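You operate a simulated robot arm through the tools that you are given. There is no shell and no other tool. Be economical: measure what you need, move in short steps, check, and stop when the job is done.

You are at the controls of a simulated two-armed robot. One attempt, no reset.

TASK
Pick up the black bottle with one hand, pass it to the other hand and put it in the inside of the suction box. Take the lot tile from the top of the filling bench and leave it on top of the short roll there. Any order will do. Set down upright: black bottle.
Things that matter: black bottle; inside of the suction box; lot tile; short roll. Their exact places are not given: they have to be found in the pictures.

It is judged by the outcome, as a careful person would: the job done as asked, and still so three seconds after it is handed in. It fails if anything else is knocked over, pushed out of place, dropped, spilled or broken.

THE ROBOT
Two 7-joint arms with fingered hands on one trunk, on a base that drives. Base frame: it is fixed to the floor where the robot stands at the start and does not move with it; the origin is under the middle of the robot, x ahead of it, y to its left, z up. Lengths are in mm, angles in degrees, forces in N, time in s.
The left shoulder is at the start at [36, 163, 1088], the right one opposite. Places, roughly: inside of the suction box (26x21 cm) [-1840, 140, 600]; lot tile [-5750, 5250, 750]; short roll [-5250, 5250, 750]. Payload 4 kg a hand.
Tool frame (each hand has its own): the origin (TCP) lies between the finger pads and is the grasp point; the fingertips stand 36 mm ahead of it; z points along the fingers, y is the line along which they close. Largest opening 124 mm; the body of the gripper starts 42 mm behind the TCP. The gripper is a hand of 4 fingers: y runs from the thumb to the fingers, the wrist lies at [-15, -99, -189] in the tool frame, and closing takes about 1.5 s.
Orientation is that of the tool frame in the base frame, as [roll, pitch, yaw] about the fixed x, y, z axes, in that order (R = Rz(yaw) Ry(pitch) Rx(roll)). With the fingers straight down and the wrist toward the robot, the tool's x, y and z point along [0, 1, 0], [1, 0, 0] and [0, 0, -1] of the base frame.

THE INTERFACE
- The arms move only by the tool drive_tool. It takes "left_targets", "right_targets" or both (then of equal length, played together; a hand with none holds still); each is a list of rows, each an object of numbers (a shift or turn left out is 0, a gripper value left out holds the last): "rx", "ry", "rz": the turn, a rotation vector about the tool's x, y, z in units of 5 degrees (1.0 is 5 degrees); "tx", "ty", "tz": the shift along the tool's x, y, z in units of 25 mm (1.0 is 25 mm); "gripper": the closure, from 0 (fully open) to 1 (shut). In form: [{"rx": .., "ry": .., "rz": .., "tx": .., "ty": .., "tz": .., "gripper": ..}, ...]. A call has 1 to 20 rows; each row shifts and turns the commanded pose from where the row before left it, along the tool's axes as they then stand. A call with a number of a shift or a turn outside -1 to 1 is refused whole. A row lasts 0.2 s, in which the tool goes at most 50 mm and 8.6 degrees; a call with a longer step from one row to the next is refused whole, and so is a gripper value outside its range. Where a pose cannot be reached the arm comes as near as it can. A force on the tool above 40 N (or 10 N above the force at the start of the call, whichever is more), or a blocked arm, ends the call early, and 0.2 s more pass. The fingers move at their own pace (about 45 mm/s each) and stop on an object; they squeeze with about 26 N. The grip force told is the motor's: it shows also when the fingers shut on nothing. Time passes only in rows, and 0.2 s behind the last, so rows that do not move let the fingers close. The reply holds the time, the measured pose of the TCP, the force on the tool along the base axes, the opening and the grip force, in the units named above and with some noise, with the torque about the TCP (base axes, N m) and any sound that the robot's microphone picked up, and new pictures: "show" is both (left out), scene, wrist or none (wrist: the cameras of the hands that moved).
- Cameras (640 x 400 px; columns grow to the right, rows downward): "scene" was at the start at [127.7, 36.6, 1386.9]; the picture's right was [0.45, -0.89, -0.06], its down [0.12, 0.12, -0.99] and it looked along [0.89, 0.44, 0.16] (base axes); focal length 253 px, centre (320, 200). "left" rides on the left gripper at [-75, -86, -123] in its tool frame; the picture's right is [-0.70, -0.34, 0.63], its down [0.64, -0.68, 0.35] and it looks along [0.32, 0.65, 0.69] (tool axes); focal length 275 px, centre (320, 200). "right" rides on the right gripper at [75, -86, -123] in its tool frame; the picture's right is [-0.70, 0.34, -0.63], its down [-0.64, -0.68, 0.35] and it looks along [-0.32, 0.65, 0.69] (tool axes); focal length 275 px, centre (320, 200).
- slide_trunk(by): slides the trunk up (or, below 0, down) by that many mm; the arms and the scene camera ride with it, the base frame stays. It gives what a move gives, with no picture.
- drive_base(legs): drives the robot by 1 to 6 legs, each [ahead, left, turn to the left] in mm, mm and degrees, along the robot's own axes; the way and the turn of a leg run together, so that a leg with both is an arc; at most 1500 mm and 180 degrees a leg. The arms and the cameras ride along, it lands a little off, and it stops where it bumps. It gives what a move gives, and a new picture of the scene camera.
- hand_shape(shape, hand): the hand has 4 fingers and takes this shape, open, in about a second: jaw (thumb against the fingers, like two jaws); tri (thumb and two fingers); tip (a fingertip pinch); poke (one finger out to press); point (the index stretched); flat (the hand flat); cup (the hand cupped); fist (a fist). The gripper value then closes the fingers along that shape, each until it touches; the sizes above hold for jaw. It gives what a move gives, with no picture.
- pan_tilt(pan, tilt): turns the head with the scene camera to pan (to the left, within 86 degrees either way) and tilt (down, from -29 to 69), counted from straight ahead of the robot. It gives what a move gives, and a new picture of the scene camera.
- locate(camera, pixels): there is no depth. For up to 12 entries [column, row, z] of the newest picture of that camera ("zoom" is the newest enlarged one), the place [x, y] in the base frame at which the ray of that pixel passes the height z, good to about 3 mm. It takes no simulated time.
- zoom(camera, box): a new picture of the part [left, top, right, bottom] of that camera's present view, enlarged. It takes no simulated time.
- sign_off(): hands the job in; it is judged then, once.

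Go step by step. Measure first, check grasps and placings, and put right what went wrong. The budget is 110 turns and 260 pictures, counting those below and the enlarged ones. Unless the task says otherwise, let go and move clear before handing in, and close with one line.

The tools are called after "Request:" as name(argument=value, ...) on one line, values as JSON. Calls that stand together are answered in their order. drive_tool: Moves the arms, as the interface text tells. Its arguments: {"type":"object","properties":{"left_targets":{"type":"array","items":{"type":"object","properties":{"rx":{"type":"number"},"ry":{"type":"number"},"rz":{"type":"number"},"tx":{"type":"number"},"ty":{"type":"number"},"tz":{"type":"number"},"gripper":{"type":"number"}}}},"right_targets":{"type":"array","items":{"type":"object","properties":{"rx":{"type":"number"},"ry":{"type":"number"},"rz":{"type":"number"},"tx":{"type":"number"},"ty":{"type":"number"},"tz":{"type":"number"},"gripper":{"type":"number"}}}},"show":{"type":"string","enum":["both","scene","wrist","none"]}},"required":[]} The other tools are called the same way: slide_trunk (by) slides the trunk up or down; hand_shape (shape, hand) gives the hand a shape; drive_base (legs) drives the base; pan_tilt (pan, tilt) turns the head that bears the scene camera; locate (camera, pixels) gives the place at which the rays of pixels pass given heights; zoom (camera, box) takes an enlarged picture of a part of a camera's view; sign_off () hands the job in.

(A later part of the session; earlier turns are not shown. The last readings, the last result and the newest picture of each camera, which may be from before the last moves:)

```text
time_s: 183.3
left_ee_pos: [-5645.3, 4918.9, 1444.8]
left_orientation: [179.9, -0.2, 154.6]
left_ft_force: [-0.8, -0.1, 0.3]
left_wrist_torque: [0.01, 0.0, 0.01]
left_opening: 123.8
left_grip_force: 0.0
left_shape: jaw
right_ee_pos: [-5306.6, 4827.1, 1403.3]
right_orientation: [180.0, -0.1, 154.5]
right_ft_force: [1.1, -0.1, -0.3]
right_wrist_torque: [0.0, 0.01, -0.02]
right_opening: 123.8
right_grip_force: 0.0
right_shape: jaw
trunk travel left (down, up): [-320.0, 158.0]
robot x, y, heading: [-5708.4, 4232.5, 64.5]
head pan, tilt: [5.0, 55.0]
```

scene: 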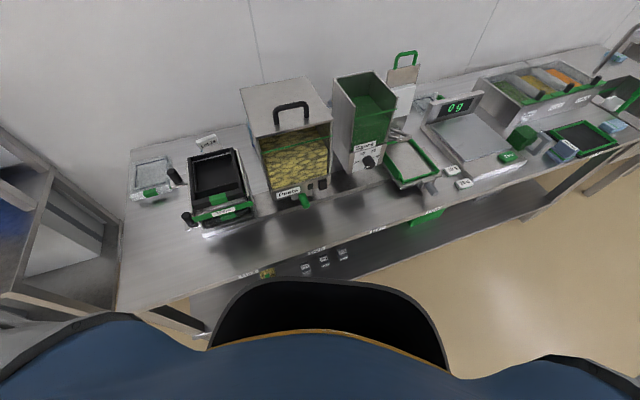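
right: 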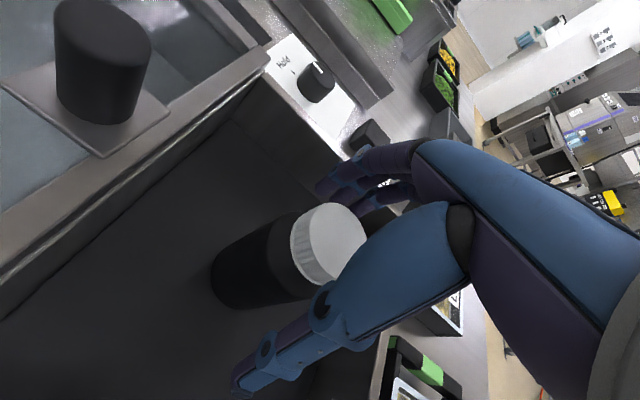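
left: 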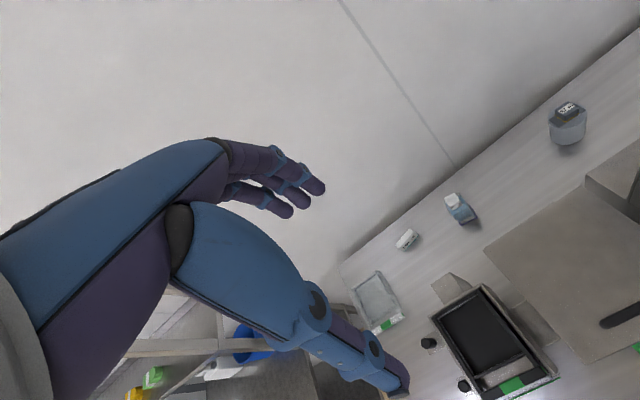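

Request:
drive_tool(left_targets=[{"tx": 0.92, "ty": 0.452, "tz": 0.3}, {"tx": 0.92, "ty": 0.452, "tz": 0.3}, {"tx": 0.92, "ty": 0.452, "tz": 0.3}, {"tx": 0.92, "ty": 0.452, "tz": 0.3}, {"tx": 0.92, "ty": 0.452, "tz": 0.6}, {"tx": 0.92, "ty": 0.452, "tz": 0.6}, {"tx": 0.92, "ty": 0.452, "tz": 0.8}, {"tx": 0.92, "ty": 0.452, "tz": 0.8}, {"tx": 0.92, "ty": 0.452, "tz": 0.8}, {"tx": 0.92, "ty": 0.452, "tz": 0.8}, {"tx": 0.92, "ty": 0.452, "tz": 0.8}, {"tx": 0.92, "ty": 0.452, "tz": 0.8}, {"tx": 0.92, "ty": 0.452, "tz": 0.8}, {"rz": -0.85}, {"rz": -0.85}, {"rz": -0.85}, {"rz": -0.85}, {"rz": -0.85}, {"rz": -0.85}], show="both")

```text
time_s: 187.3
left_ee_pos: [-5851.2, 5181.7, 1246.0]
left_orientation: [179.9, -0.2, -180.0]
left_ft_force: [1.0, 0.3, 0.9]
left_wrist_torque: [-0.03, 0.01, 0.0]
left_opening: 123.9
left_grip_force: 0.2
left_shape: jaw
right_ee_pos: [-5305.9, 4827.9, 1401.7]
right_orientation: [180.0, -0.1, 154.7]
right_ft_force: [-0.5, 0.9, -0.5]
right_wrist_torque: [0.01, 0.02, -0.01]
right_opening: 123.6
right_grip_force: 0.1
right_shape: jaw
trunk travel left (down, up): [-320.0, 158.0]
robot x, y, heading: [-5706.1, 4232.5, 64.8]
head pan, tilt: [5.0, 55.0]
```

scene: 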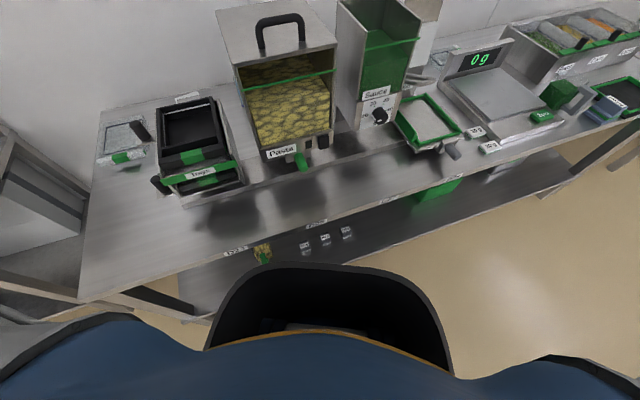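
left: 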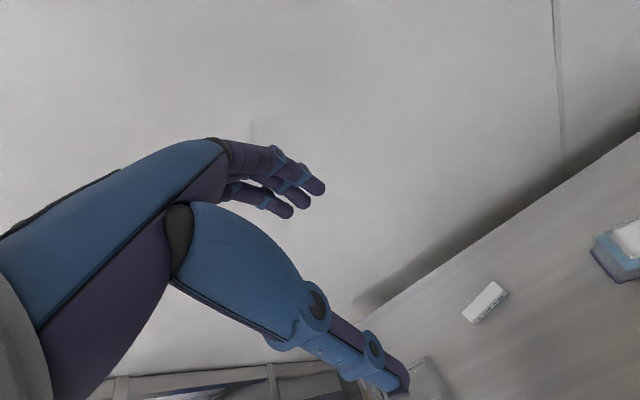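

Request:
zoom(camera="left", box=[440, 265, 530, 335])

```text
5.71 times, centred on (485, 300) of left
```

zoom: 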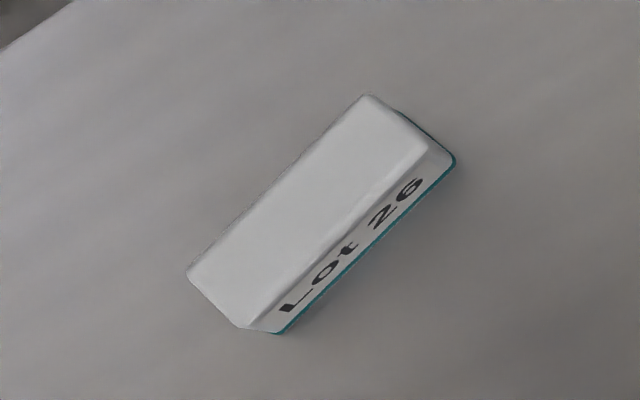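

Request:
locate(camera="zoom", pixels=[[280, 332, 751], [456, 160, 751], [245, 325, 765], [245, 325, 775], [432, 148, 765], [432, 148, 775], [188, 275, 765], [188, 275, 775], [365, 95, 765], [365, 95, 775]])

```text
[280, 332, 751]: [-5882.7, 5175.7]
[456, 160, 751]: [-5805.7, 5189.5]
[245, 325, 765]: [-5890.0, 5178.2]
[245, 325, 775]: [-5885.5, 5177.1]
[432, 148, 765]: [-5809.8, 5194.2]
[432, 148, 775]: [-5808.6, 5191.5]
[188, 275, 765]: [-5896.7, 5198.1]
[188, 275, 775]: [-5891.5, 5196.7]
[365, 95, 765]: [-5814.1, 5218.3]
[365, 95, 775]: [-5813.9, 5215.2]
```

Tile measured: ~78 mm long, ~27 mm deep, turned 10° from the bench line, centred at (-5849, 5197). I'll turn the hand 10° and descend to just above it.

Request:
drive_tool(left_targets=[{"rz": -1, "ty": 0.3}, {"rz": -1, "ty": 0.3}, {"tz": 1}, {"tz": 1}, {"tz": 1}, {"tz": 1}, {"tz": 1}, {"tz": 1}, {"tz": 1}, {"tz": 1}, {"tz": 1}, {"tz": 1}, {"tz": 1}, {"tz": 1}, {"tz": 1}, {"tz": 1}, {"tz": 0.8}, {"tz": 0}], show="wrist")

```text
time_s: 191.1
left_ee_pos: [-5853.5, 5197.6, 875.6]
left_orientation: [179.9, -0.2, -169.9]
left_ft_force: [0.2, 0.6, 0.7]
left_wrist_torque: [-0.01, -0.04, -0.02]
left_opening: 123.8
left_grip_force: 0.0
left_shape: jaw
right_ee_pos: [-5306.1, 4827.0, 1401.9]
right_orientation: [-180.0, 0.1, 154.6]
right_ft_force: [0.2, 0.4, -0.9]
right_wrist_torque: [-0.01, 0.04, 0.03]
right_opening: 123.4
right_grip_force: 0.1
right_shape: jaw
trunk travel left (down, up): [-320.0, 158.0]
robot x, y, heading: [-5708.1, 4234.6, 64.7]
head pan, tilt: [5.0, 55.0]
```

left: 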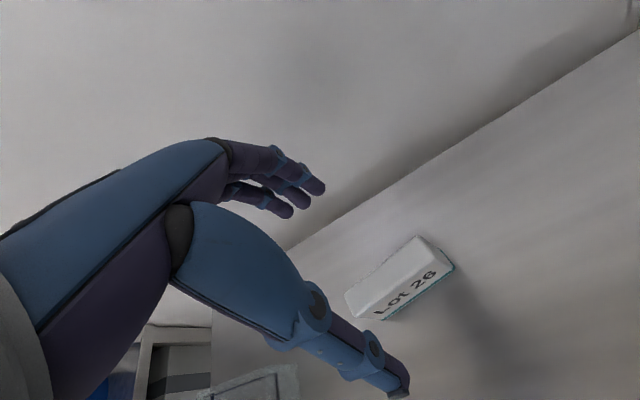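

Request:
zoom(camera="left", box=[310, 210, 490, 340])

```text
3.08 times, centred on (400, 275) of left
```

zoom: 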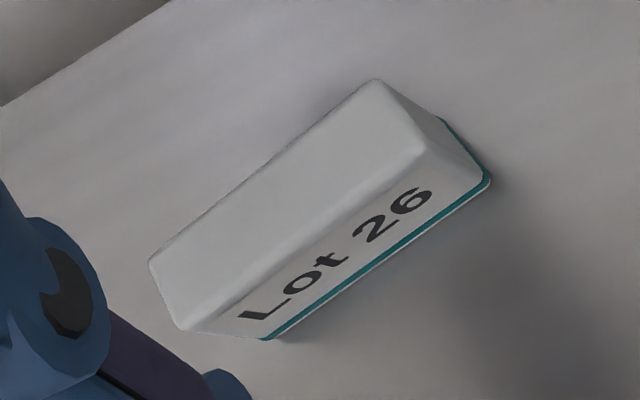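

Request:
locate(camera="zoom", pixels=[[266, 340, 752], [490, 182, 752], [440, 118, 754], [190, 330, 770], [190, 330, 780], [425, 150, 770], [425, 150, 780], [150, 262, 770], [150, 262, 780], [375, 80, 770], [375, 80, 780]])

```text
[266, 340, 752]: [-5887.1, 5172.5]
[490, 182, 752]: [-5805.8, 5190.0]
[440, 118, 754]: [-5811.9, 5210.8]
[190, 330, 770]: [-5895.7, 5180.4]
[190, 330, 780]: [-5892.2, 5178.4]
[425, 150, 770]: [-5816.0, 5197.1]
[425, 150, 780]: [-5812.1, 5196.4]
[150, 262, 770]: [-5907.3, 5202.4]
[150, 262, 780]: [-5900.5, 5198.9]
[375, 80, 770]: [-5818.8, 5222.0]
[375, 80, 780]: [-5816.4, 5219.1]
```

Alignment is good (tile centre (-5850, 5198)). Descending to fingertip height just above the bench.

Request:
drive_tool(left_targets=[{"tz": 0.8, "tx": -0.1}, {"tz": 0.8}, {"tz": 0.8}, {"tz": 0.5}, {"tz": 0.3}, {"tz": 0}], show="wrist")

```text
time_s: 192.5
left_ee_pos: [-5852.2, 5198.6, 795.5]
left_orientation: [179.9, -0.2, -169.9]
left_ft_force: [0.1, -0.3, -0.4]
left_wrist_torque: [0.0, -0.06, -0.01]
left_opening: 123.9
left_grip_force: 0.0
left_shape: jaw
right_ee_pos: [-5306.9, 4828.0, 1399.7]
right_orientation: [179.9, 0.1, 154.7]
right_ft_force: [0.6, -0.7, 0.1]
right_wrist_torque: [0.01, 0.02, -0.02]
right_opening: 123.7
right_grip_force: 0.0
right_shape: jaw
trunk travel left (down, up): [-320.0, 158.0]
robot x, y, heading: [-5706.7, 4232.0, 64.7]
head pan, tilt: [5.0, 55.0]
```

left: 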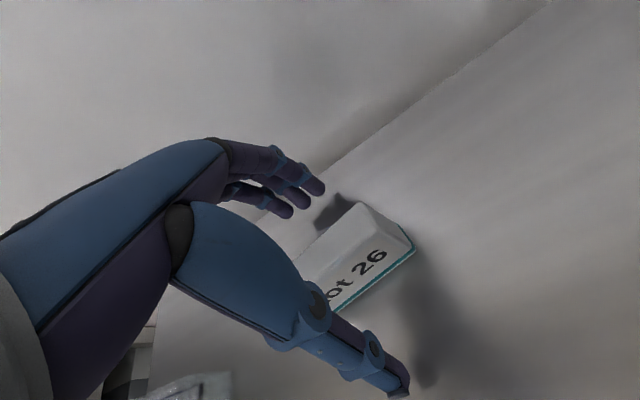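

The tile lies between thumb and fingers. Closing.

Request:
drive_tool(left_targets=[{"gripper": 1}, {"gripper": 1}, {"gripper": 1}, {"gripper": 1}, {"gripper": 1}, {"gripper": 1}, {"gripper": 1}, {"gripper": 1}, {"gripper": 1}, {"gripper": 1}, {"gripper": 1}], show="wrist")

```text
time_s: 194.9
left_ee_pos: [-5851.8, 5197.9, 795.9]
left_orientation: [179.9, -0.1, -170.0]
left_ft_force: [0.2, 0.2, 0.2]
left_wrist_torque: [0.03, 0.01, 0.01]
left_opening: 23.0
left_grip_force: 25.7
left_shape: jaw
right_ee_pos: [-5305.6, 4828.7, 1400.5]
right_orientation: [179.9, 0.0, 154.6]
right_ft_force: [-0.2, 0.4, -0.1]
right_wrist_torque: [0.0, -0.01, -0.03]
right_opening: 123.7
right_grip_force: 0.1
right_shape: jaw
trunk travel left (down, up): [-320.0, 158.0]
robot x, y, heading: [-5707.8, 4235.3, 64.6]
head pan, tilt: [5.0, 55.0]
```

left: 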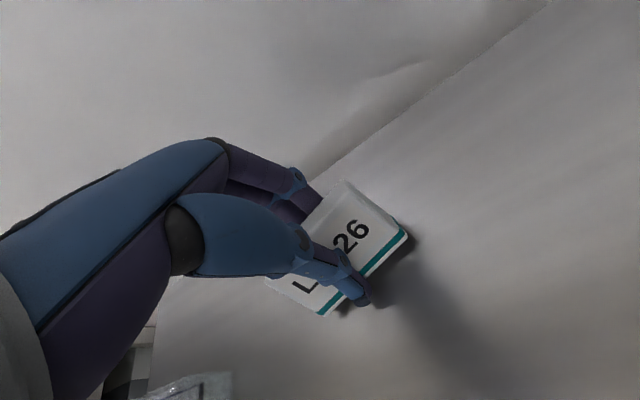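

Request:
zoom(camera="left", box=[230, 150, 450, 340])

```text
2.11 times, centred on (340, 245) of left
```

zoom: 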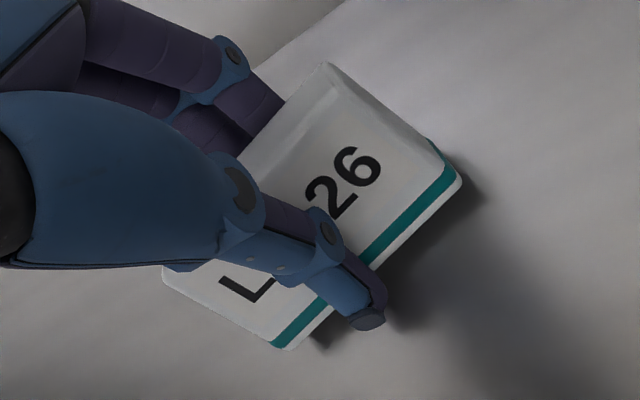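

The tile tipped in the grip (its front edge rose). I'll open again, let it settle flat, and regrasp better.

Request:
drive_tool(left_targets=[{"gripper": 0.7}, {"gripper": 0.65}, {"gripper": 0.6}, {"gripper": 0.5}, {"gripper": 0.4}, {"gripper": 0.4}, {"gripper": 0.4}], show="wrist")

Request:
zoom(camera="left", box=[230, 150, 450, 340])

```text
time_s: 196.5
left_ee_pos: [-5851.8, 5198.3, 796.0]
left_orientation: [179.8, -0.2, -169.9]
left_ft_force: [0.4, -0.3, 0.2]
left_wrist_torque: [0.01, 0.02, 0.04]
left_opening: 74.5
left_grip_force: 0.1
left_shape: jaw
right_ee_pos: [-5305.8, 4828.9, 1401.4]
right_orientation: [180.0, -0.1, 154.6]
right_ft_force: [-0.4, -0.8, 0.5]
right_wrist_torque: [0.01, 0.0, 0.0]
right_opening: 123.6
right_grip_force: 0.1
right_shape: jaw
trunk travel left (down, up): [-320.0, 158.0]
robot x, y, heading: [-5706.9, 4237.1, 64.6]
head pan, tilt: [5.0, 55.0]
```

left: 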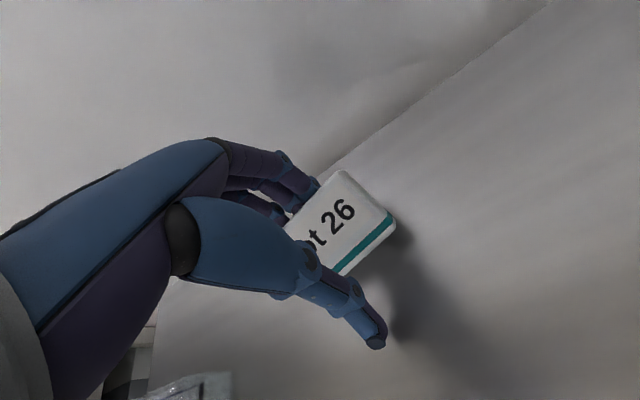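

```text
2.11 times, centred on (340, 245) of left
```

zoom: 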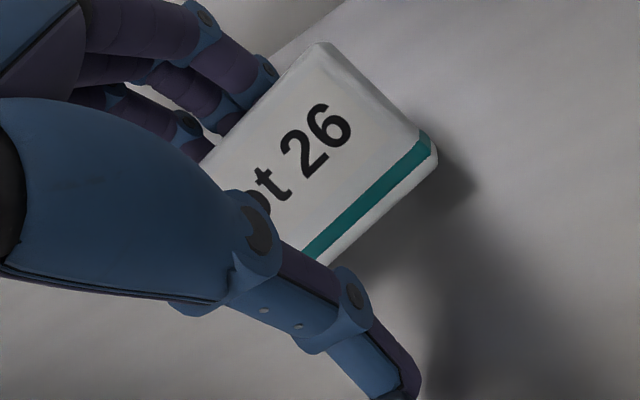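

The tile has rolled over to lie label-up — no orientation is asked for it, and flat is more stable. Opening fully and rising to inspect.

Request:
drive_tool(left_targets=[{"gripper": 0.2}, {"gripper": 0}, {"gripper": 0}, {"gripper": 0}, {"gripper": 0}, {"tz": -0.5}, {"tz": -1}, {"tz": -1}, {"tz": -1}, {"tz": -0.5}, {"tz": 0}], show="wrist")

Request:
zoom(camera="left", box=[310, 180, 510, 340])

```text
time_s: 198.9
left_ee_pos: [-5852.0, 5196.8, 896.2]
left_orientation: [179.9, -0.1, -169.9]
left_ft_force: [-0.6, 0.1, -0.6]
left_wrist_torque: [0.0, -0.01, -0.02]
left_opening: 123.6
left_grip_force: 0.0
left_shape: jaw
right_ee_pos: [-5306.0, 4827.4, 1400.7]
right_orientation: [180.0, 0.0, 154.6]
right_ft_force: [-0.2, 0.1, 0.2]
right_wrist_torque: [-0.01, 0.01, 0.01]
right_opening: 123.5
right_grip_force: 0.0
right_shape: jaw
trunk travel left (down, up): [-320.0, 158.0]
robot x, y, heading: [-5706.9, 4233.3, 64.8]
head pan, tilt: [5.0, 55.0]
```

left: 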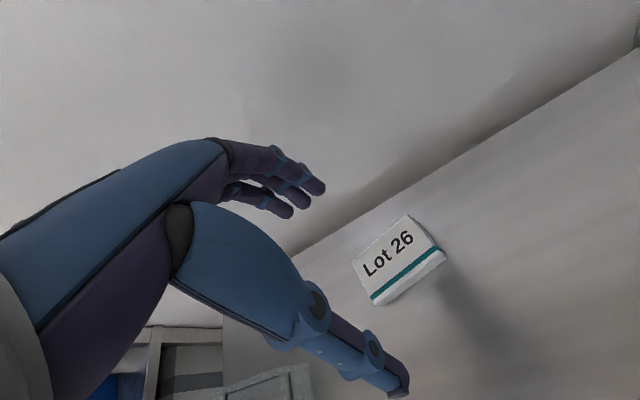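

```text
2.50 times, centred on (410, 260) of left
```

zoom: 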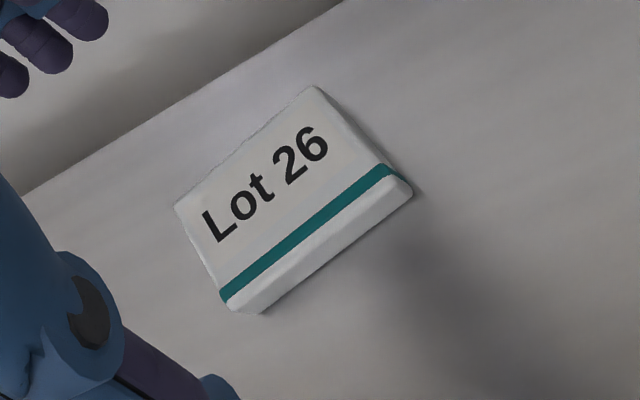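

Request:
locate(camera="zoom", pixels=[[225, 302, 770], [385, 168, 770], [313, 88, 770], [177, 205, 770], [262, 314, 752], [412, 194, 752], [225, 302, 775], [385, 168, 775], [313, 88, 775], [177, 205, 775]])

```text
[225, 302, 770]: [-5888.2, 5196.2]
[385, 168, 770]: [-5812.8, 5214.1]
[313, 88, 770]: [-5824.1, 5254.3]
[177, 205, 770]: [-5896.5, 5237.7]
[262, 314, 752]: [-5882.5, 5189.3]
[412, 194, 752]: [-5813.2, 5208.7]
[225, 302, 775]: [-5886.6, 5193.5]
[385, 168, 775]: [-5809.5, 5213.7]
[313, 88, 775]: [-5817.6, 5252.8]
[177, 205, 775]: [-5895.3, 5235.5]
```

The tile now lies flat: centre (-5853, 5222), ~78×45 mm, turned ~13°. I'll realign with a part-closed hand (clear of the wall) and descend.

Request:
drive_tool(left_targets=[{"rz": -0.6, "gripper": 0.25}, {"ty": 0.5, "tx": -0.12}, {"ty": 0.5, "tx": -0.12}, {"tz": 0.8}, {"tz": 0.8}, {"tz": 0.8}, {"tz": 0.8}, {"tz": 0.5}, {"tz": 0.2}, {"tz": 0}], show="wrist")

Request:
zoom(camera="left", box=[230, 150, 450, 340])

```text
time_s: 201.1
left_ee_pos: [-5852.5, 5224.9, 797.6]
left_orientation: [179.8, -0.2, -166.8]
left_ft_force: [-0.1, -0.3, -0.3]
left_wrist_torque: [-0.02, 0.01, 0.04]
left_opening: 93.2
left_grip_force: 0.1
left_shape: jaw
right_ee_pos: [-5306.7, 4827.5, 1400.7]
right_orientation: [-179.9, 0.1, 154.7]
right_ft_force: [0.7, -0.3, -0.9]
right_wrist_torque: [0.0, 0.0, 0.0]
right_opening: 123.8
right_grip_force: 0.0
right_shape: jaw
trunk travel left (down, up): [-320.0, 158.0]
robot x, y, heading: [-5709.6, 4232.8, 64.4]
head pan, tilt: [5.0, 55.0]
```

left: 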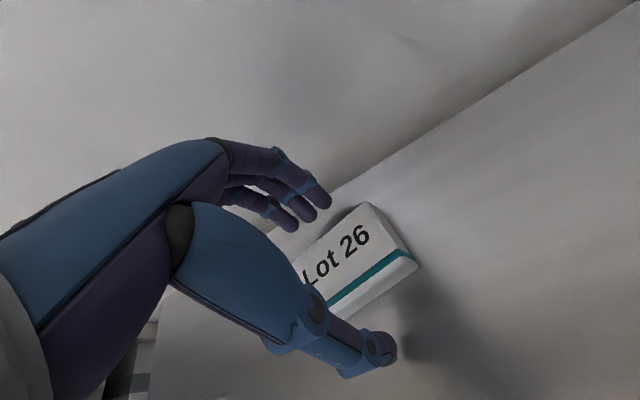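

```text
2.11 times, centred on (340, 245) of left
```

zoom: 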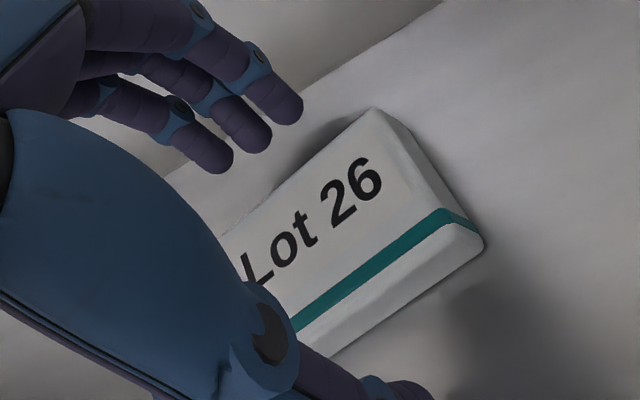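

Request:
drive_tool(left_targets=[{"tz": 0.25}, {"tz": 0, "gripper": 0.5}, {"gripper": 0.6}, {"gripper": 0.7}, {"gripper": 1}, {"gripper": 1}, {"gripper": 1}, {"gripper": 1}, {"gripper": 1}, {"gripper": 1}, {"gripper": 1}], show="wrist")

Request:
zoom(camera="left", box=[230, 150, 450, 340])

```text
time_s: 203.5
left_ee_pos: [-5850.7, 5224.9, 790.8]
left_orientation: [179.7, -0.2, -166.9]
left_ft_force: [0.9, -1.6, 3.1]
left_wrist_torque: [0.0, 0.0, 0.0]
left_opening: 54.4
left_grip_force: 25.7
left_shape: jaw
right_ee_pos: [-5306.5, 4828.1, 1401.4]
right_orientation: [-180.0, 0.0, 154.6]
right_ft_force: [-0.2, -0.1, -0.3]
right_wrist_torque: [0.01, -0.01, -0.01]
right_opening: 123.8
right_grip_force: 0.1
right_shape: jaw
trunk travel left (down, up): [-320.0, 158.0]
robot x, y, heading: [-5708.1, 4232.7, 64.6]
head pan, tilt: [5.0, 55.0]
```

left: 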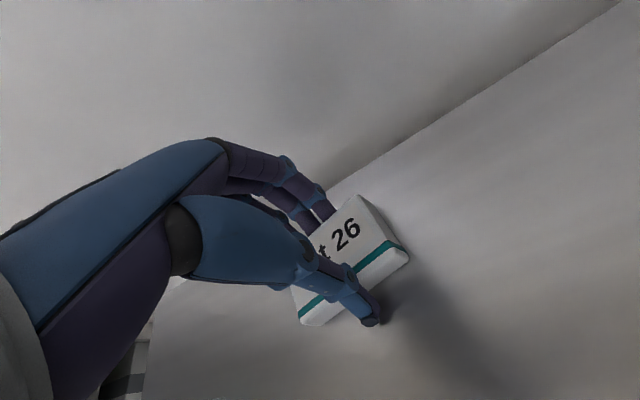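

```text
2.11 times, centred on (340, 245) of left
```

zoom: 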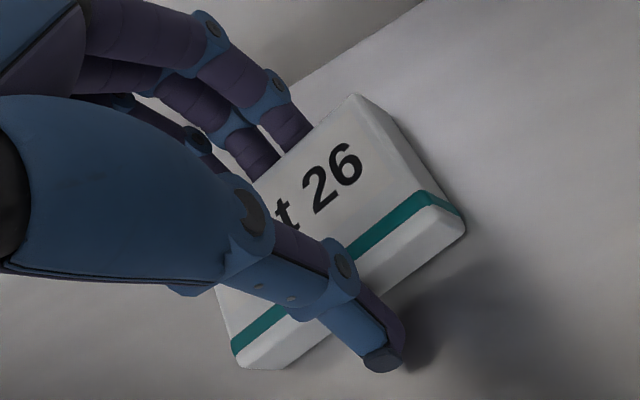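

Level and firm this time (54 mm, 26 N). Lifting to check.

Request:
drive_tool(left_targets=[{"tz": -0.5}, {"tz": -0.8}, {"tz": -1}, {"tz": -1}, {"tz": -1}, {"tz": 0}], show="wrist")

Request:
zoom(camera="left", box=[230, 150, 450, 340])

```text
time_s: 204.9
left_ee_pos: [-5851.5, 5224.1, 899.1]
left_orientation: [180.0, -0.1, -166.9]
left_ft_force: [-0.2, 0.3, -0.3]
left_wrist_torque: [-0.01, 0.0, 0.01]
left_opening: 54.7
left_grip_force: 25.5
left_shape: jaw
right_ee_pos: [-5306.5, 4830.1, 1400.8]
right_orientation: [-180.0, 0.0, 154.6]
right_ft_force: [-0.2, 0.3, 0.0]
right_wrist_torque: [0.04, -0.02, 0.01]
right_opening: 123.8
right_grip_force: 0.1
right_shape: jaw
trunk travel left (down, up): [-320.0, 158.0]
robot x, y, heading: [-5711.7, 4238.2, 64.8]
head pan, tilt: [5.0, 55.0]
```

left: 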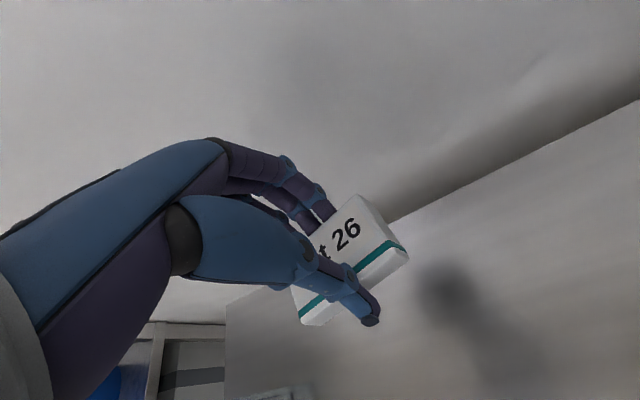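

```text
2.11 times, centred on (340, 245) of left
```

zoom: 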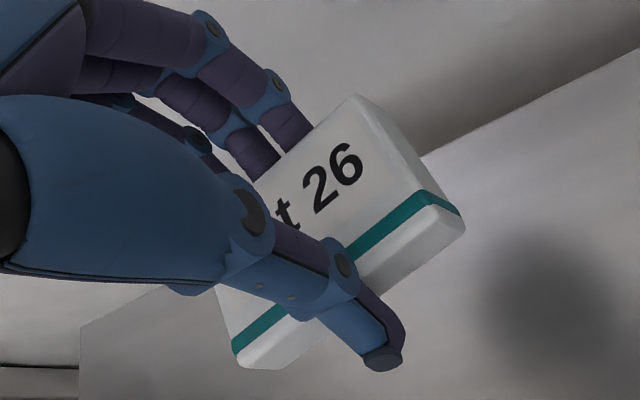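

Held securely; its underside is ~40 mm below the TCP. Raising it high and moving along the bench toward the roll.

Request:
drive_tool(left_targets=[{"tz": -1}, {"tz": -1}, {"tz": -1}, {"tz": -1}, {"tz": -1}, {"tz": -1}, {"tz": -1}, {"tz": -1}, {"tz": -1, "ty": -0.3}, {"tz": -1, "ty": -0.3}, {"tz": -1, "ty": -0.3}, {"tz": -1, "ty": -0.3}, {"tz": -1, "ty": -0.3}, {"tz": -1, "ty": -0.3}, {"tz": -1, "ty": -0.3}, {"tz": -1, "ty": -0.3}, {"tz": -1, "ty": -0.3}], show="none")

Request:
slide_trunk(by=120)

Request:
drive_base(legs=[[233, -500, 0]])

Request:
zoom(camera="left", box=[0, 0, 640, 400])

```text
time_s: 208.5
left_ee_pos: [-5834.3, 5157.5, 1325.9]
left_orientation: [179.8, -0.2, -167.0]
left_ft_force: [0.3, -1.3, 0.1]
left_wrist_torque: [-0.02, -0.01, -0.04]
left_opening: 54.4
left_grip_force: 25.9
left_shape: jaw
right_ee_pos: [-5306.2, 4828.5, 1402.0]
right_orientation: [179.9, -0.2, 154.6]
right_ft_force: [1.0, 0.3, 0.0]
right_wrist_torque: [-0.01, 0.0, 0.0]
right_opening: 123.7
right_grip_force: 0.0
right_shape: jaw
trunk travel left (down, up): [-320.0, 158.0]
robot x, y, heading: [-5708.0, 4233.0, 64.9]
head pan, tilt: [5.0, 55.0]
```

```text
time_s: 210.0
left_ee_pos: [-5833.9, 5158.0, 1444.4]
left_orientation: [179.9, -0.2, -167.0]
left_ft_force: [0.1, -0.3, -1.0]
left_wrist_torque: [0.01, 0.01, 0.0]
left_opening: 54.5
left_grip_force: 25.8
left_shape: jaw
right_ee_pos: [-5307.2, 4828.0, 1521.2]
right_orientation: [-180.0, 0.0, 154.5]
right_ft_force: [-1.0, -0.2, -0.6]
right_wrist_torque: [0.01, -0.01, 0.03]
right_opening: 123.8
right_grip_force: 0.0
right_shape: jaw
trunk travel left (down, up): [-440.0, 38.0]
robot x, y, heading: [-5709.6, 4237.4, 64.8]
head pan, tilt: [5.0, 55.0]
```

```text
time_s: 213.2
left_ee_pos: [-5291.6, 5156.4, 1443.6]
left_orientation: [179.8, -0.1, -166.2]
left_ft_force: [-0.1, 0.2, -0.8]
left_wrist_torque: [0.0, 0.05, 0.01]
left_opening: 54.4
left_grip_force: 26.0
left_shape: jaw
right_ee_pos: [-4760.3, 4833.4, 1522.6]
right_orientation: [-180.0, 0.1, 155.4]
right_ft_force: [0.9, -0.6, 0.1]
right_wrist_torque: [-0.01, 0.01, -0.01]
right_opening: 123.8
right_grip_force: 0.1
right_shape: jaw
trunk travel left (down, up): [-440.0, 38.0]
robot x, y, heading: [-5153.5, 4237.2, 65.4]
head pan, tilt: [5.0, 55.0]
```

scene: 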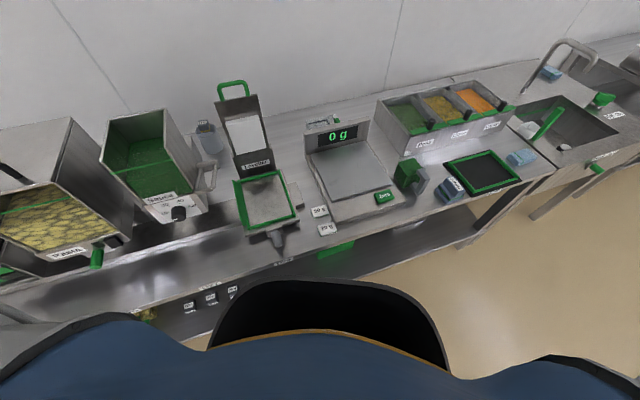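

```text
1.00 times, centred on (320, 200) of left (not enlarged: the box is as wide or as high as the picture)
```

zoom: 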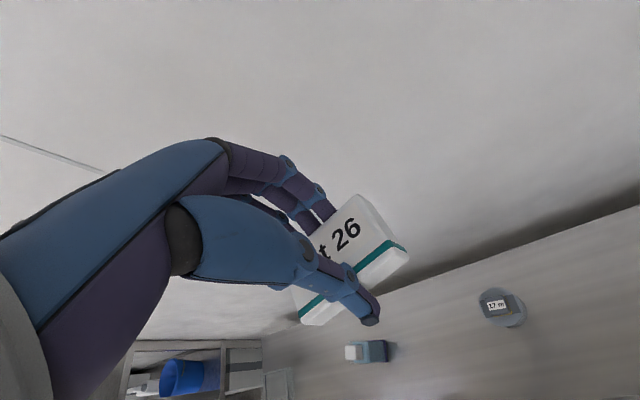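

The roll is now visible in both views: scene (205,130), left (502,307). Taking fresh pictures to triangulate it.

Request:
drive_tool(left_targets=[{"tz": 0}], show="wrist")

Request:
zoom(camera="scene", box=[160, 70, 280, 170])

Request:
locate(camera="scene", pixels=[[203, 124, 840], [203, 124, 820], [207, 148, 752], [197, 155, 1050], [100, 118, 1050], [163, 105, 1050], [255, 95, 1050], [215, 100, 1050], [73, 120, 1080]])

Request:
zoom(camera="left", box=[460, 270, 560, 350])

```text
time_s: 213.6
left_ee_pos: [-5291.6, 5157.3, 1444.1]
left_orientation: [179.8, 0.0, -166.2]
left_ft_force: [-1.0, 0.3, -1.7]
left_wrist_torque: [0.01, 0.0, 0.02]
left_opening: 54.4
left_grip_force: 25.7
left_shape: jaw
right_ee_pos: [-4762.7, 4834.3, 1521.4]
right_orientation: [180.0, 0.0, 155.4]
right_ft_force: [-0.2, -0.3, -0.2]
right_wrist_torque: [0.0, 0.01, 0.03]
right_opening: 124.0
right_grip_force: 0.0
right_shape: jaw
trunk travel left (down, up): [-440.0, 38.0]
robot x, y, heading: [-5156.6, 4232.5, 65.6]
head pan, tilt: [5.0, 55.0]
```

left: 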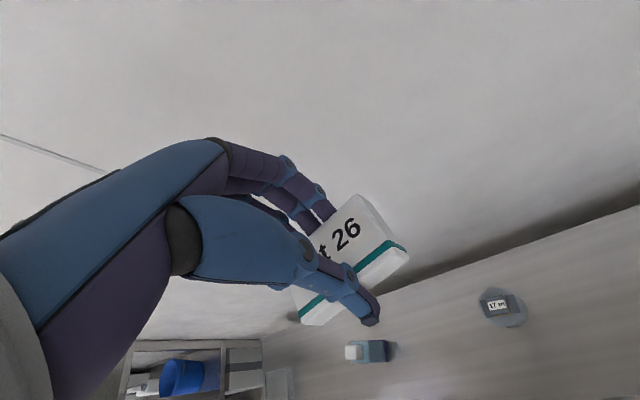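

```text
4.00 times, centred on (220, 120) of scene
```

zoom: 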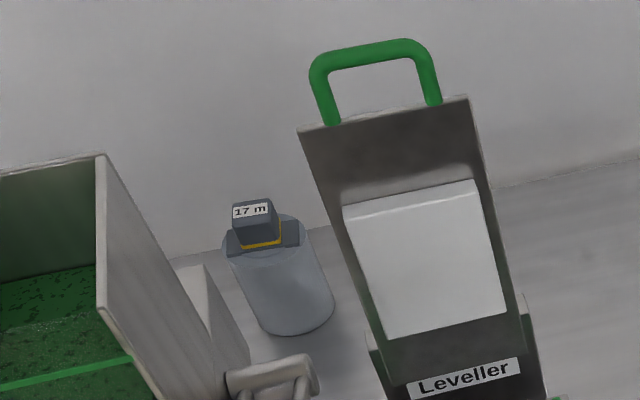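

```text
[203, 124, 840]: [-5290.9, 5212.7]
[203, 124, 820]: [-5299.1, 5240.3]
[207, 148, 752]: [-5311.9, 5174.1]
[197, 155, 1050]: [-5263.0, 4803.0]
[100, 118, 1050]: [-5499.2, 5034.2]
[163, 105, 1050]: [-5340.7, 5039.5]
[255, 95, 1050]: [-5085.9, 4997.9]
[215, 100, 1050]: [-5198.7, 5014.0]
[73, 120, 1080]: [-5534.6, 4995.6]
```

```text
5.00 times, centred on (510, 310) of left
```

zoom: 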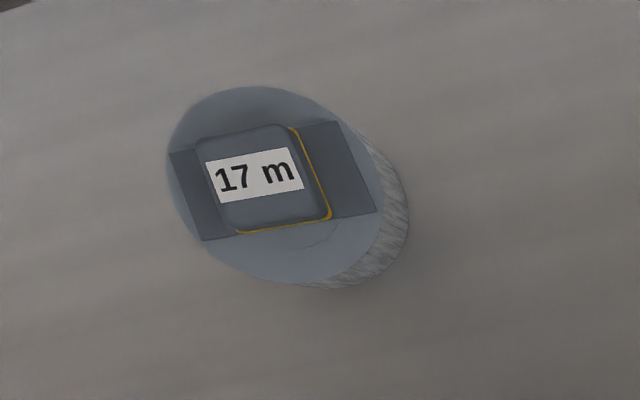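

Request:
locate(camera="left", pixels=[[498.4, 305, 820], [498.4, 305, 840], [498.4, 305, 860], [501, 307, 800], [501, 307, 820], [480, 303, 810], [523, 306, 810], [503, 287.5, 810], [508, 326, 810], [496, 296, 840], [507, 315, 840], [514, 327.6, 752]])

Request:
locate(camera="scene", pixels=[[203, 123.7, 820], [203, 123.7, 840], [203, 123.7, 860], [203, 123.7, 880], [206, 129.5, 800], [206, 129.5, 820], [206, 129.5, 840], [213.7, 153.7, 752], [183, 113, 1050], [166, 108, 1100], [183, 135, 850]])

```text
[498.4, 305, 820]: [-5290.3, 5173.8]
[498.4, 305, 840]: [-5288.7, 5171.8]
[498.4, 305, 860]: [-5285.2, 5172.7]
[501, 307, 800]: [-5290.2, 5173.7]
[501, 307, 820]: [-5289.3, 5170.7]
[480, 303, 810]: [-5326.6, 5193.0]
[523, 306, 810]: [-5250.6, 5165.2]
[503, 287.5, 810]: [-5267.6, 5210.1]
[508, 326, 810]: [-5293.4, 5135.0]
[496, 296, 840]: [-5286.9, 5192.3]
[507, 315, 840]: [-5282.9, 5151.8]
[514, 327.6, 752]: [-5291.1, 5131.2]
```

```text
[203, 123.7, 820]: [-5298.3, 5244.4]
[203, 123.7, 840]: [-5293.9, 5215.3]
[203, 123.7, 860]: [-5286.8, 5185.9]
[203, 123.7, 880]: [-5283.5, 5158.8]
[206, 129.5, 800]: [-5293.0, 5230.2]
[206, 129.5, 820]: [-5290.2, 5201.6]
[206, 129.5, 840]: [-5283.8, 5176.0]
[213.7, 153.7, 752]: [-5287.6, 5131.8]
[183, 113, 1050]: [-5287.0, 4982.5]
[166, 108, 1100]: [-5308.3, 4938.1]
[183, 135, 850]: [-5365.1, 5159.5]
```

The block on the roll has its flat top at z≈868, centred at (-5286, 5172), about 43×34 mm, aligned with the bench. Now I'll measure where the tile sits in the hand.

Request:
zoom(camera="left", box=[270, 170, 430, 340])

```text
2.35 times, centred on (350, 255) of left
```

zoom: 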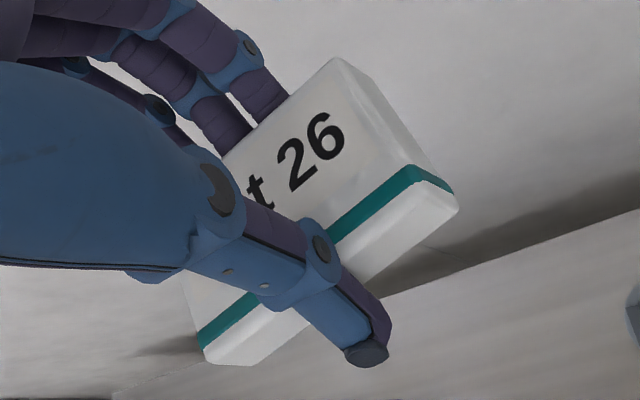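

Request:
locate(camera="zoom", pixels=[[335, 58, 1425], [412, 168, 1425], [200, 335, 1425], [457, 208, 1404], [252, 365, 1404], [335, 58, 1430], [412, 168, 1430], [200, 335, 1430]])

```text
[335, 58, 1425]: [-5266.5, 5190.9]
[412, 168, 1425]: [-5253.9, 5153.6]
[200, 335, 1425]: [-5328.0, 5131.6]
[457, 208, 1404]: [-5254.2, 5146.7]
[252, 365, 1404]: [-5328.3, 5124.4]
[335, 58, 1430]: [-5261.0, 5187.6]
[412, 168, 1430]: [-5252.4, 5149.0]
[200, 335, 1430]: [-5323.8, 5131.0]
```

The tile is centred ~(-5, +3) mm from the TCP, turned 16°. Before descending I want the heights of the sauce hopper and leveller beside the forearm's path, so I'll use a vertical baseline: measure now, then with the trunk 120 mm lower.

Request:
locate(camera="scene", pixels=[[165.5, 109, 1000], [165.5, 109, 1050], [165.5, 109, 1100], [165.5, 109, 1150], [215, 102, 1000], [215, 102, 1050], [215, 102, 1100], [233, 81, 1050], [233, 81, 1100], [233, 81, 1150]])

Request:
slide_trunk(by=-120)

Request:
pan_tilt(pan=20, tilt=45)

Request:
zoom(camera="scene", box=[160, 60, 420, 220])

```text
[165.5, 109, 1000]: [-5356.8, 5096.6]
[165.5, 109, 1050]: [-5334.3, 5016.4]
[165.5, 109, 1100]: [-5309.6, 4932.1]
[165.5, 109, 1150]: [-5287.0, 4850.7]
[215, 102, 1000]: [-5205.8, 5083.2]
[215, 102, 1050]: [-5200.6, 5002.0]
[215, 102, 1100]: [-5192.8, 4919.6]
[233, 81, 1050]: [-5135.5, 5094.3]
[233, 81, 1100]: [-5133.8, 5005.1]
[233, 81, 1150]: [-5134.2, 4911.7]
```

```text
time_s: 215.1
left_ee_pos: [-5292.0, 5155.1, 1325.6]
left_orientation: [179.8, -0.1, -166.3]
left_ft_force: [-0.2, -0.7, 0.2]
left_wrist_torque: [0.03, 0.02, -0.02]
left_opening: 54.4
left_grip_force: 26.3
left_shape: jaw
right_ee_pos: [-4760.2, 4833.3, 1403.2]
right_orientation: [179.9, 0.0, 155.3]
right_ft_force: [0.3, -0.2, 0.8]
right_wrist_torque: [-0.01, 0.02, 0.04]
right_opening: 123.8
right_grip_force: 0.0
right_shape: jaw
trunk travel left (down, up): [-320.0, 158.0]
robot x, y, heading: [-5155.8, 4237.4, 65.2]
head pan, tilt: [5.0, 55.0]
```

```text
time_s: 215.9
left_ee_pos: [-5291.5, 5156.3, 1325.5]
left_orientation: [179.8, -0.2, -166.2]
left_ft_force: [0.8, -0.4, -0.6]
left_wrist_torque: [0.0, -0.02, -0.01]
left_opening: 54.3
left_grip_force: 25.8
left_shape: jaw
right_ee_pos: [-4760.8, 4834.2, 1401.7]
right_orientation: [-179.9, 0.0, 155.3]
right_ft_force: [0.3, -0.5, 0.5]
right_wrist_torque: [0.01, 0.0, -0.01]
right_opening: 123.4
right_grip_force: 0.0
right_shape: jaw
trunk travel left (down, up): [-320.0, 158.0]
robot x, y, heading: [-5157.2, 4240.6, 65.2]
head pan, tilt: [20.0, 45.0]
```

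scene: 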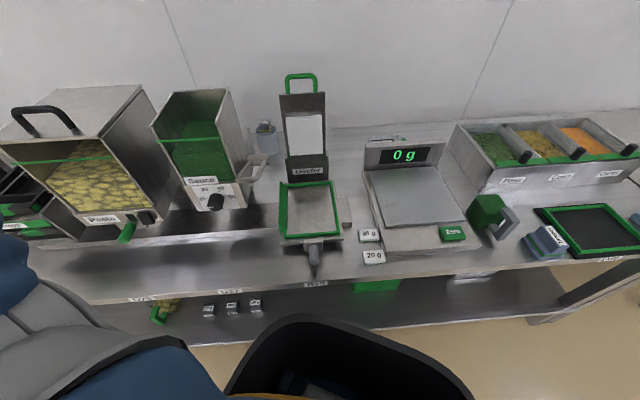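

```text
2.46 times, centred on (290, 140) of scene
```

zoom: 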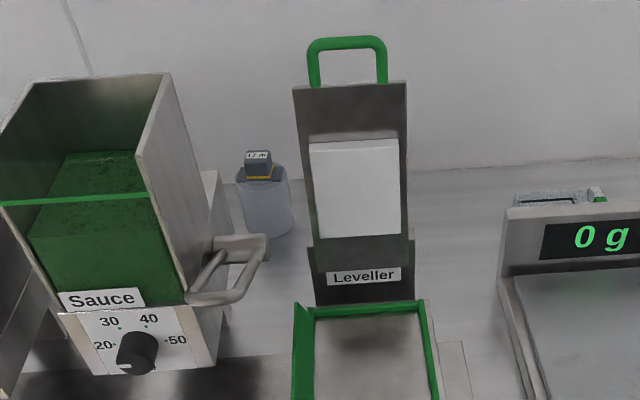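

Request:
locate(camera="zoom", pixels=[[168, 75, 1000], [168, 75, 1050], [168, 75, 1100], [293, 90, 1000], [293, 90, 1050], [348, 40, 1050], [348, 40, 1100], [257, 156, 868], [257, 156, 860], [215, 172, 850], [215, 172, 900], [188, 292, 950]])

```text
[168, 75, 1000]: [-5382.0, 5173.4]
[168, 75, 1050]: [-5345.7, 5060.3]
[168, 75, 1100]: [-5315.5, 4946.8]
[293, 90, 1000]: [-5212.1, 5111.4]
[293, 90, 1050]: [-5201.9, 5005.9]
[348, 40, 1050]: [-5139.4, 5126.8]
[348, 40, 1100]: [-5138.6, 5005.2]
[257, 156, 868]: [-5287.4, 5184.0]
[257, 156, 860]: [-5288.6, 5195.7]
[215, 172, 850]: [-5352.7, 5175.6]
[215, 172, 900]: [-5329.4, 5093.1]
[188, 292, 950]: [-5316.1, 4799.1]
```

Sauce hopper top ≈ 1120 (right wall x≈-5302), leveller top ≈ 1052 with its handle at 1100. I'll look at the left arm's posture before descending.

Request:
slide_trunk(by=150)

Request:
pan_tilt(pan=50, tilt=5)

```text
time_s: 217.6
left_ee_pos: [-5292.2, 5157.0, 1475.4]
left_orientation: [179.8, -0.1, -166.3]
left_ft_force: [0.0, 0.2, -0.2]
left_wrist_torque: [-0.02, -0.01, 0.0]
left_opening: 54.4
left_grip_force: 26.3
left_shape: jaw
right_ee_pos: [-4760.3, 4834.0, 1552.1]
right_orientation: [180.0, 0.0, 155.2]
right_ft_force: [-0.3, 0.1, 0.0]
right_wrist_torque: [0.06, 0.0, 0.04]
right_opening: 123.5
right_grip_force: 0.1
right_shape: jaw
trunk travel left (down, up): [-470.0, 8.0]
robot x, y, heading: [-5156.7, 4235.6, 65.4]
head pan, tilt: [20.0, 45.0]
```

```text
time_s: 218.7
left_ee_pos: [-5291.9, 5155.5, 1474.9]
left_orientation: [179.7, -0.2, -166.2]
left_ft_force: [-0.2, 0.6, -0.3]
left_wrist_torque: [-0.03, 0.0, 0.03]
left_opening: 54.4
left_grip_force: 25.7
left_shape: jaw
right_ee_pos: [-4761.1, 4834.6, 1551.0]
right_orientation: [179.9, 0.0, 155.3]
right_ft_force: [0.5, -0.1, 0.0]
right_wrist_torque: [0.02, 0.0, 0.0]
right_opening: 123.8
right_grip_force: 0.1
right_shape: jaw
trunk travel left (down, up): [-470.0, 8.0]
robot x, y, heading: [-5159.0, 4237.7, 65.4]
head pan, tilt: [50.0, 5.0]
```

scene: 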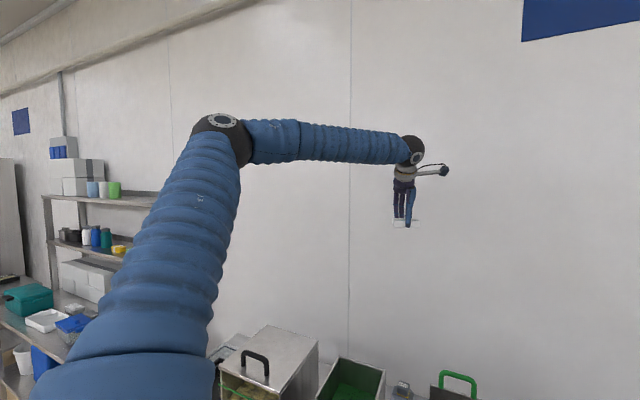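

The elbow is up and to the left with the forearm high, good. I'll shift the robot ~130 mm right so the forearm passes clear of the hopper wall, and align the tile with the block.

Request:
drive_base(legs=[[54, -118, 0]])

Request:
drive_tool(left_targets=[{"tx": 0.9, "rz": 0.66}, {"tx": 0.9, "rz": 0.66}, {"tx": 0.9, "rz": 0.66}, {"tx": 0.9, "rz": 0.66}, {"tx": 0.9, "rz": 0.66}, {"tx": 0}], show="wrist")

```text
time_s: 220.0
left_ee_pos: [-5162.4, 5157.4, 1473.7]
left_orientation: [179.9, -0.2, -166.2]
left_ft_force: [-0.2, -0.2, -0.6]
left_wrist_torque: [0.0, 0.01, 0.02]
left_opening: 54.5
left_grip_force: 25.3
left_shape: jaw
right_ee_pos: [-4632.5, 4833.9, 1551.1]
right_orientation: [-180.0, -0.1, 155.3]
right_ft_force: [0.5, -0.4, 0.5]
right_wrist_torque: [-0.03, -0.03, -0.01]
right_opening: 123.9
right_grip_force: 0.0
right_shape: jaw
trunk travel left (down, up): [-470.0, 8.0]
robot x, y, heading: [-5025.7, 4233.0, 65.1]
head pan, tilt: [50.0, 5.0]
```

scene: 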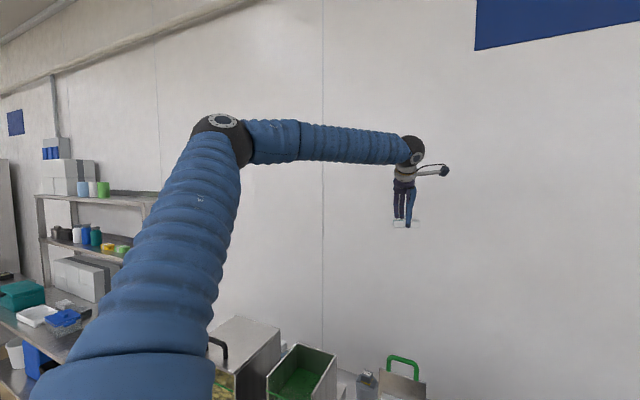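

```text
time_s: 221.4
left_ee_pos: [-5271.8, 5143.0, 1473.3]
left_orientation: [179.9, -0.2, 177.3]
left_ft_force: [1.2, -0.6, -0.6]
left_wrist_torque: [0.0, 0.0, -0.01]
left_opening: 54.3
left_grip_force: 25.8
left_shape: jaw
right_ee_pos: [-4629.7, 4833.3, 1552.9]
right_orientation: [180.0, -0.1, 155.4]
right_ft_force: [-1.1, -0.1, -0.6]
right_wrist_torque: [-0.01, 0.04, 0.01]
right_opening: 124.0
right_grip_force: 0.1
right_shape: jaw
trunk travel left (down, up): [-470.0, 8.0]
robot x, y, heading: [-5026.2, 4232.7, 65.2]
head pan, tilt: [50.0, 5.0]
```

left: 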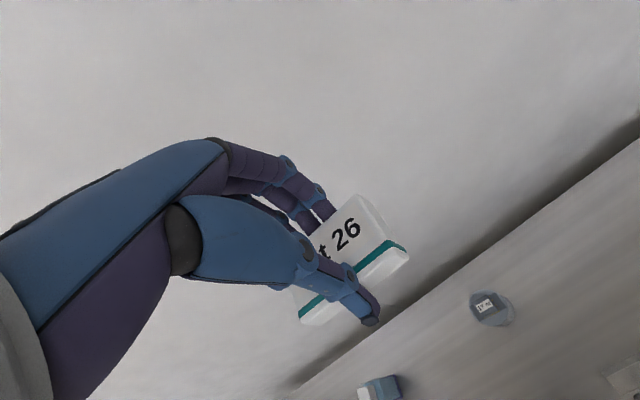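

Request:
drive_tool(left_targets=[{"tx": 0.22, "ty": 0.5}, {"tx": 0.22, "ty": 0.48}, {"tz": 1}, {"tz": 1}, {"tz": 1}, {"tz": 1}, {"tz": 1}, {"tz": 1}, {"tz": 1}, {"tz": 1}, {"tz": 1}, {"tz": 1}, {"tz": 1}, {"tz": 1}, {"tz": 0}], show="wrist")

Request:
pan_tilt(pan=42, tilt=28)

Request:
zoom(camera="left", box=[340, 220, 500, 340])

```text
time_s: 224.6
left_ee_pos: [-5285.8, 5168.2, 1174.3]
left_orientation: [179.8, -0.2, 177.2]
left_ft_force: [-0.6, 0.2, -0.4]
left_wrist_torque: [0.01, 0.0, 0.0]
left_opening: 54.3
left_grip_force: 26.7
left_shape: jaw
right_ee_pos: [-4630.6, 4833.1, 1551.0]
right_orientation: [-180.0, 0.0, 155.2]
right_ft_force: [0.3, -0.6, 0.0]
right_wrist_torque: [-0.02, 0.0, -0.01]
right_opening: 123.9
right_grip_force: 0.0
right_shape: jaw
trunk travel left (down, up): [-470.0, 8.0]
robot x, y, heading: [-5027.0, 4237.8, 65.4]
head pan, tilt: [50.0, 5.0]
```

left: 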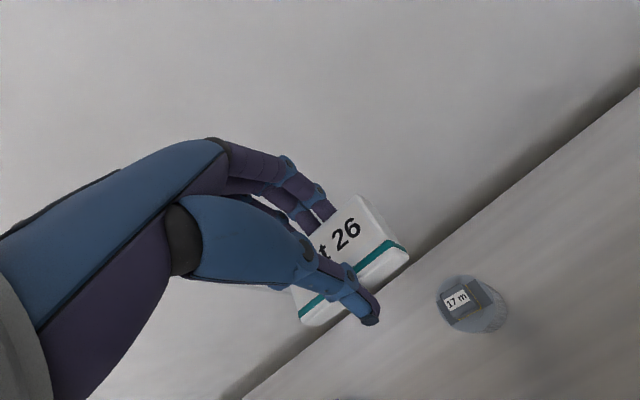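

```text
time_s: 225.5
left_ee_pos: [-5285.4, 5168.4, 1173.6]
left_orientation: [180.0, -0.2, 177.3]
left_ft_force: [0.2, 0.0, -0.5]
left_wrist_torque: [-0.02, 0.0, 0.03]
left_opening: 54.5
left_grip_force: 26.2
left_shape: jaw
right_ee_pos: [-4630.9, 4833.8, 1550.9]
right_orientation: [-179.9, 0.0, 155.3]
right_ft_force: [-0.6, -0.2, 0.4]
right_wrist_torque: [0.0, -0.01, 0.01]
right_opening: 123.8
right_grip_force: 0.1
right_shape: jaw
trunk travel left (down, up): [-470.0, 8.0]
robot x, y, heading: [-5024.5, 4235.7, 65.2]
head pan, tilt: [42.0, 28.0]
```

scene: 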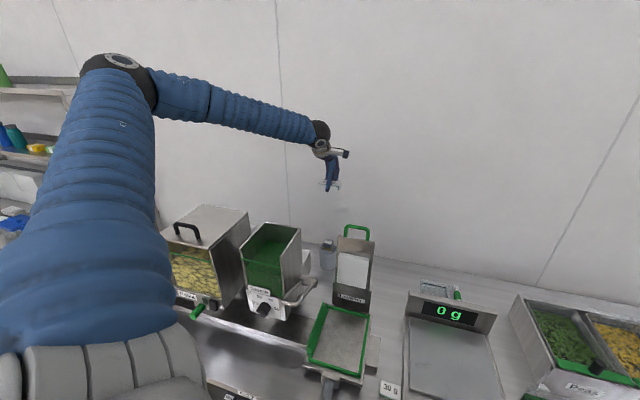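

```text
3.33 times, centred on (420, 280) of left
```

zoom: 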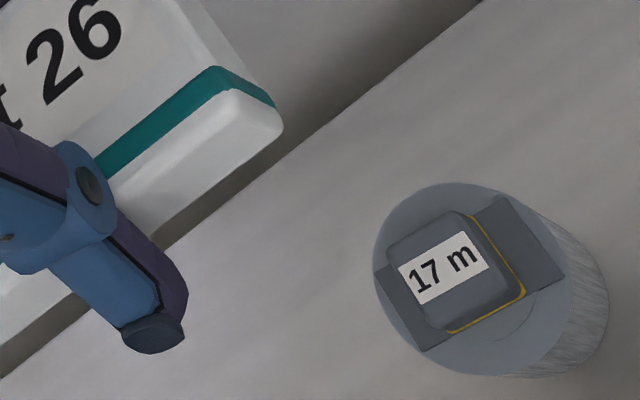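

The forearm stays well above everything. Relocating the block top from closer.

Request:
locate(camera="zoom", pixels=[[447, 270, 870], [390, 250, 870], [468, 215, 870], [518, 290, 870], [438, 328, 870], [475, 280, 843], [505, 345, 843]])

```text
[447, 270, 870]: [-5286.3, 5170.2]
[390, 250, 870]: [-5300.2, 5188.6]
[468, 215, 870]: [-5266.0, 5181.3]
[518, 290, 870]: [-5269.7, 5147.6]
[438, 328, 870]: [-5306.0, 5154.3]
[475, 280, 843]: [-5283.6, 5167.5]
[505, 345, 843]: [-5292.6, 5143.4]
```

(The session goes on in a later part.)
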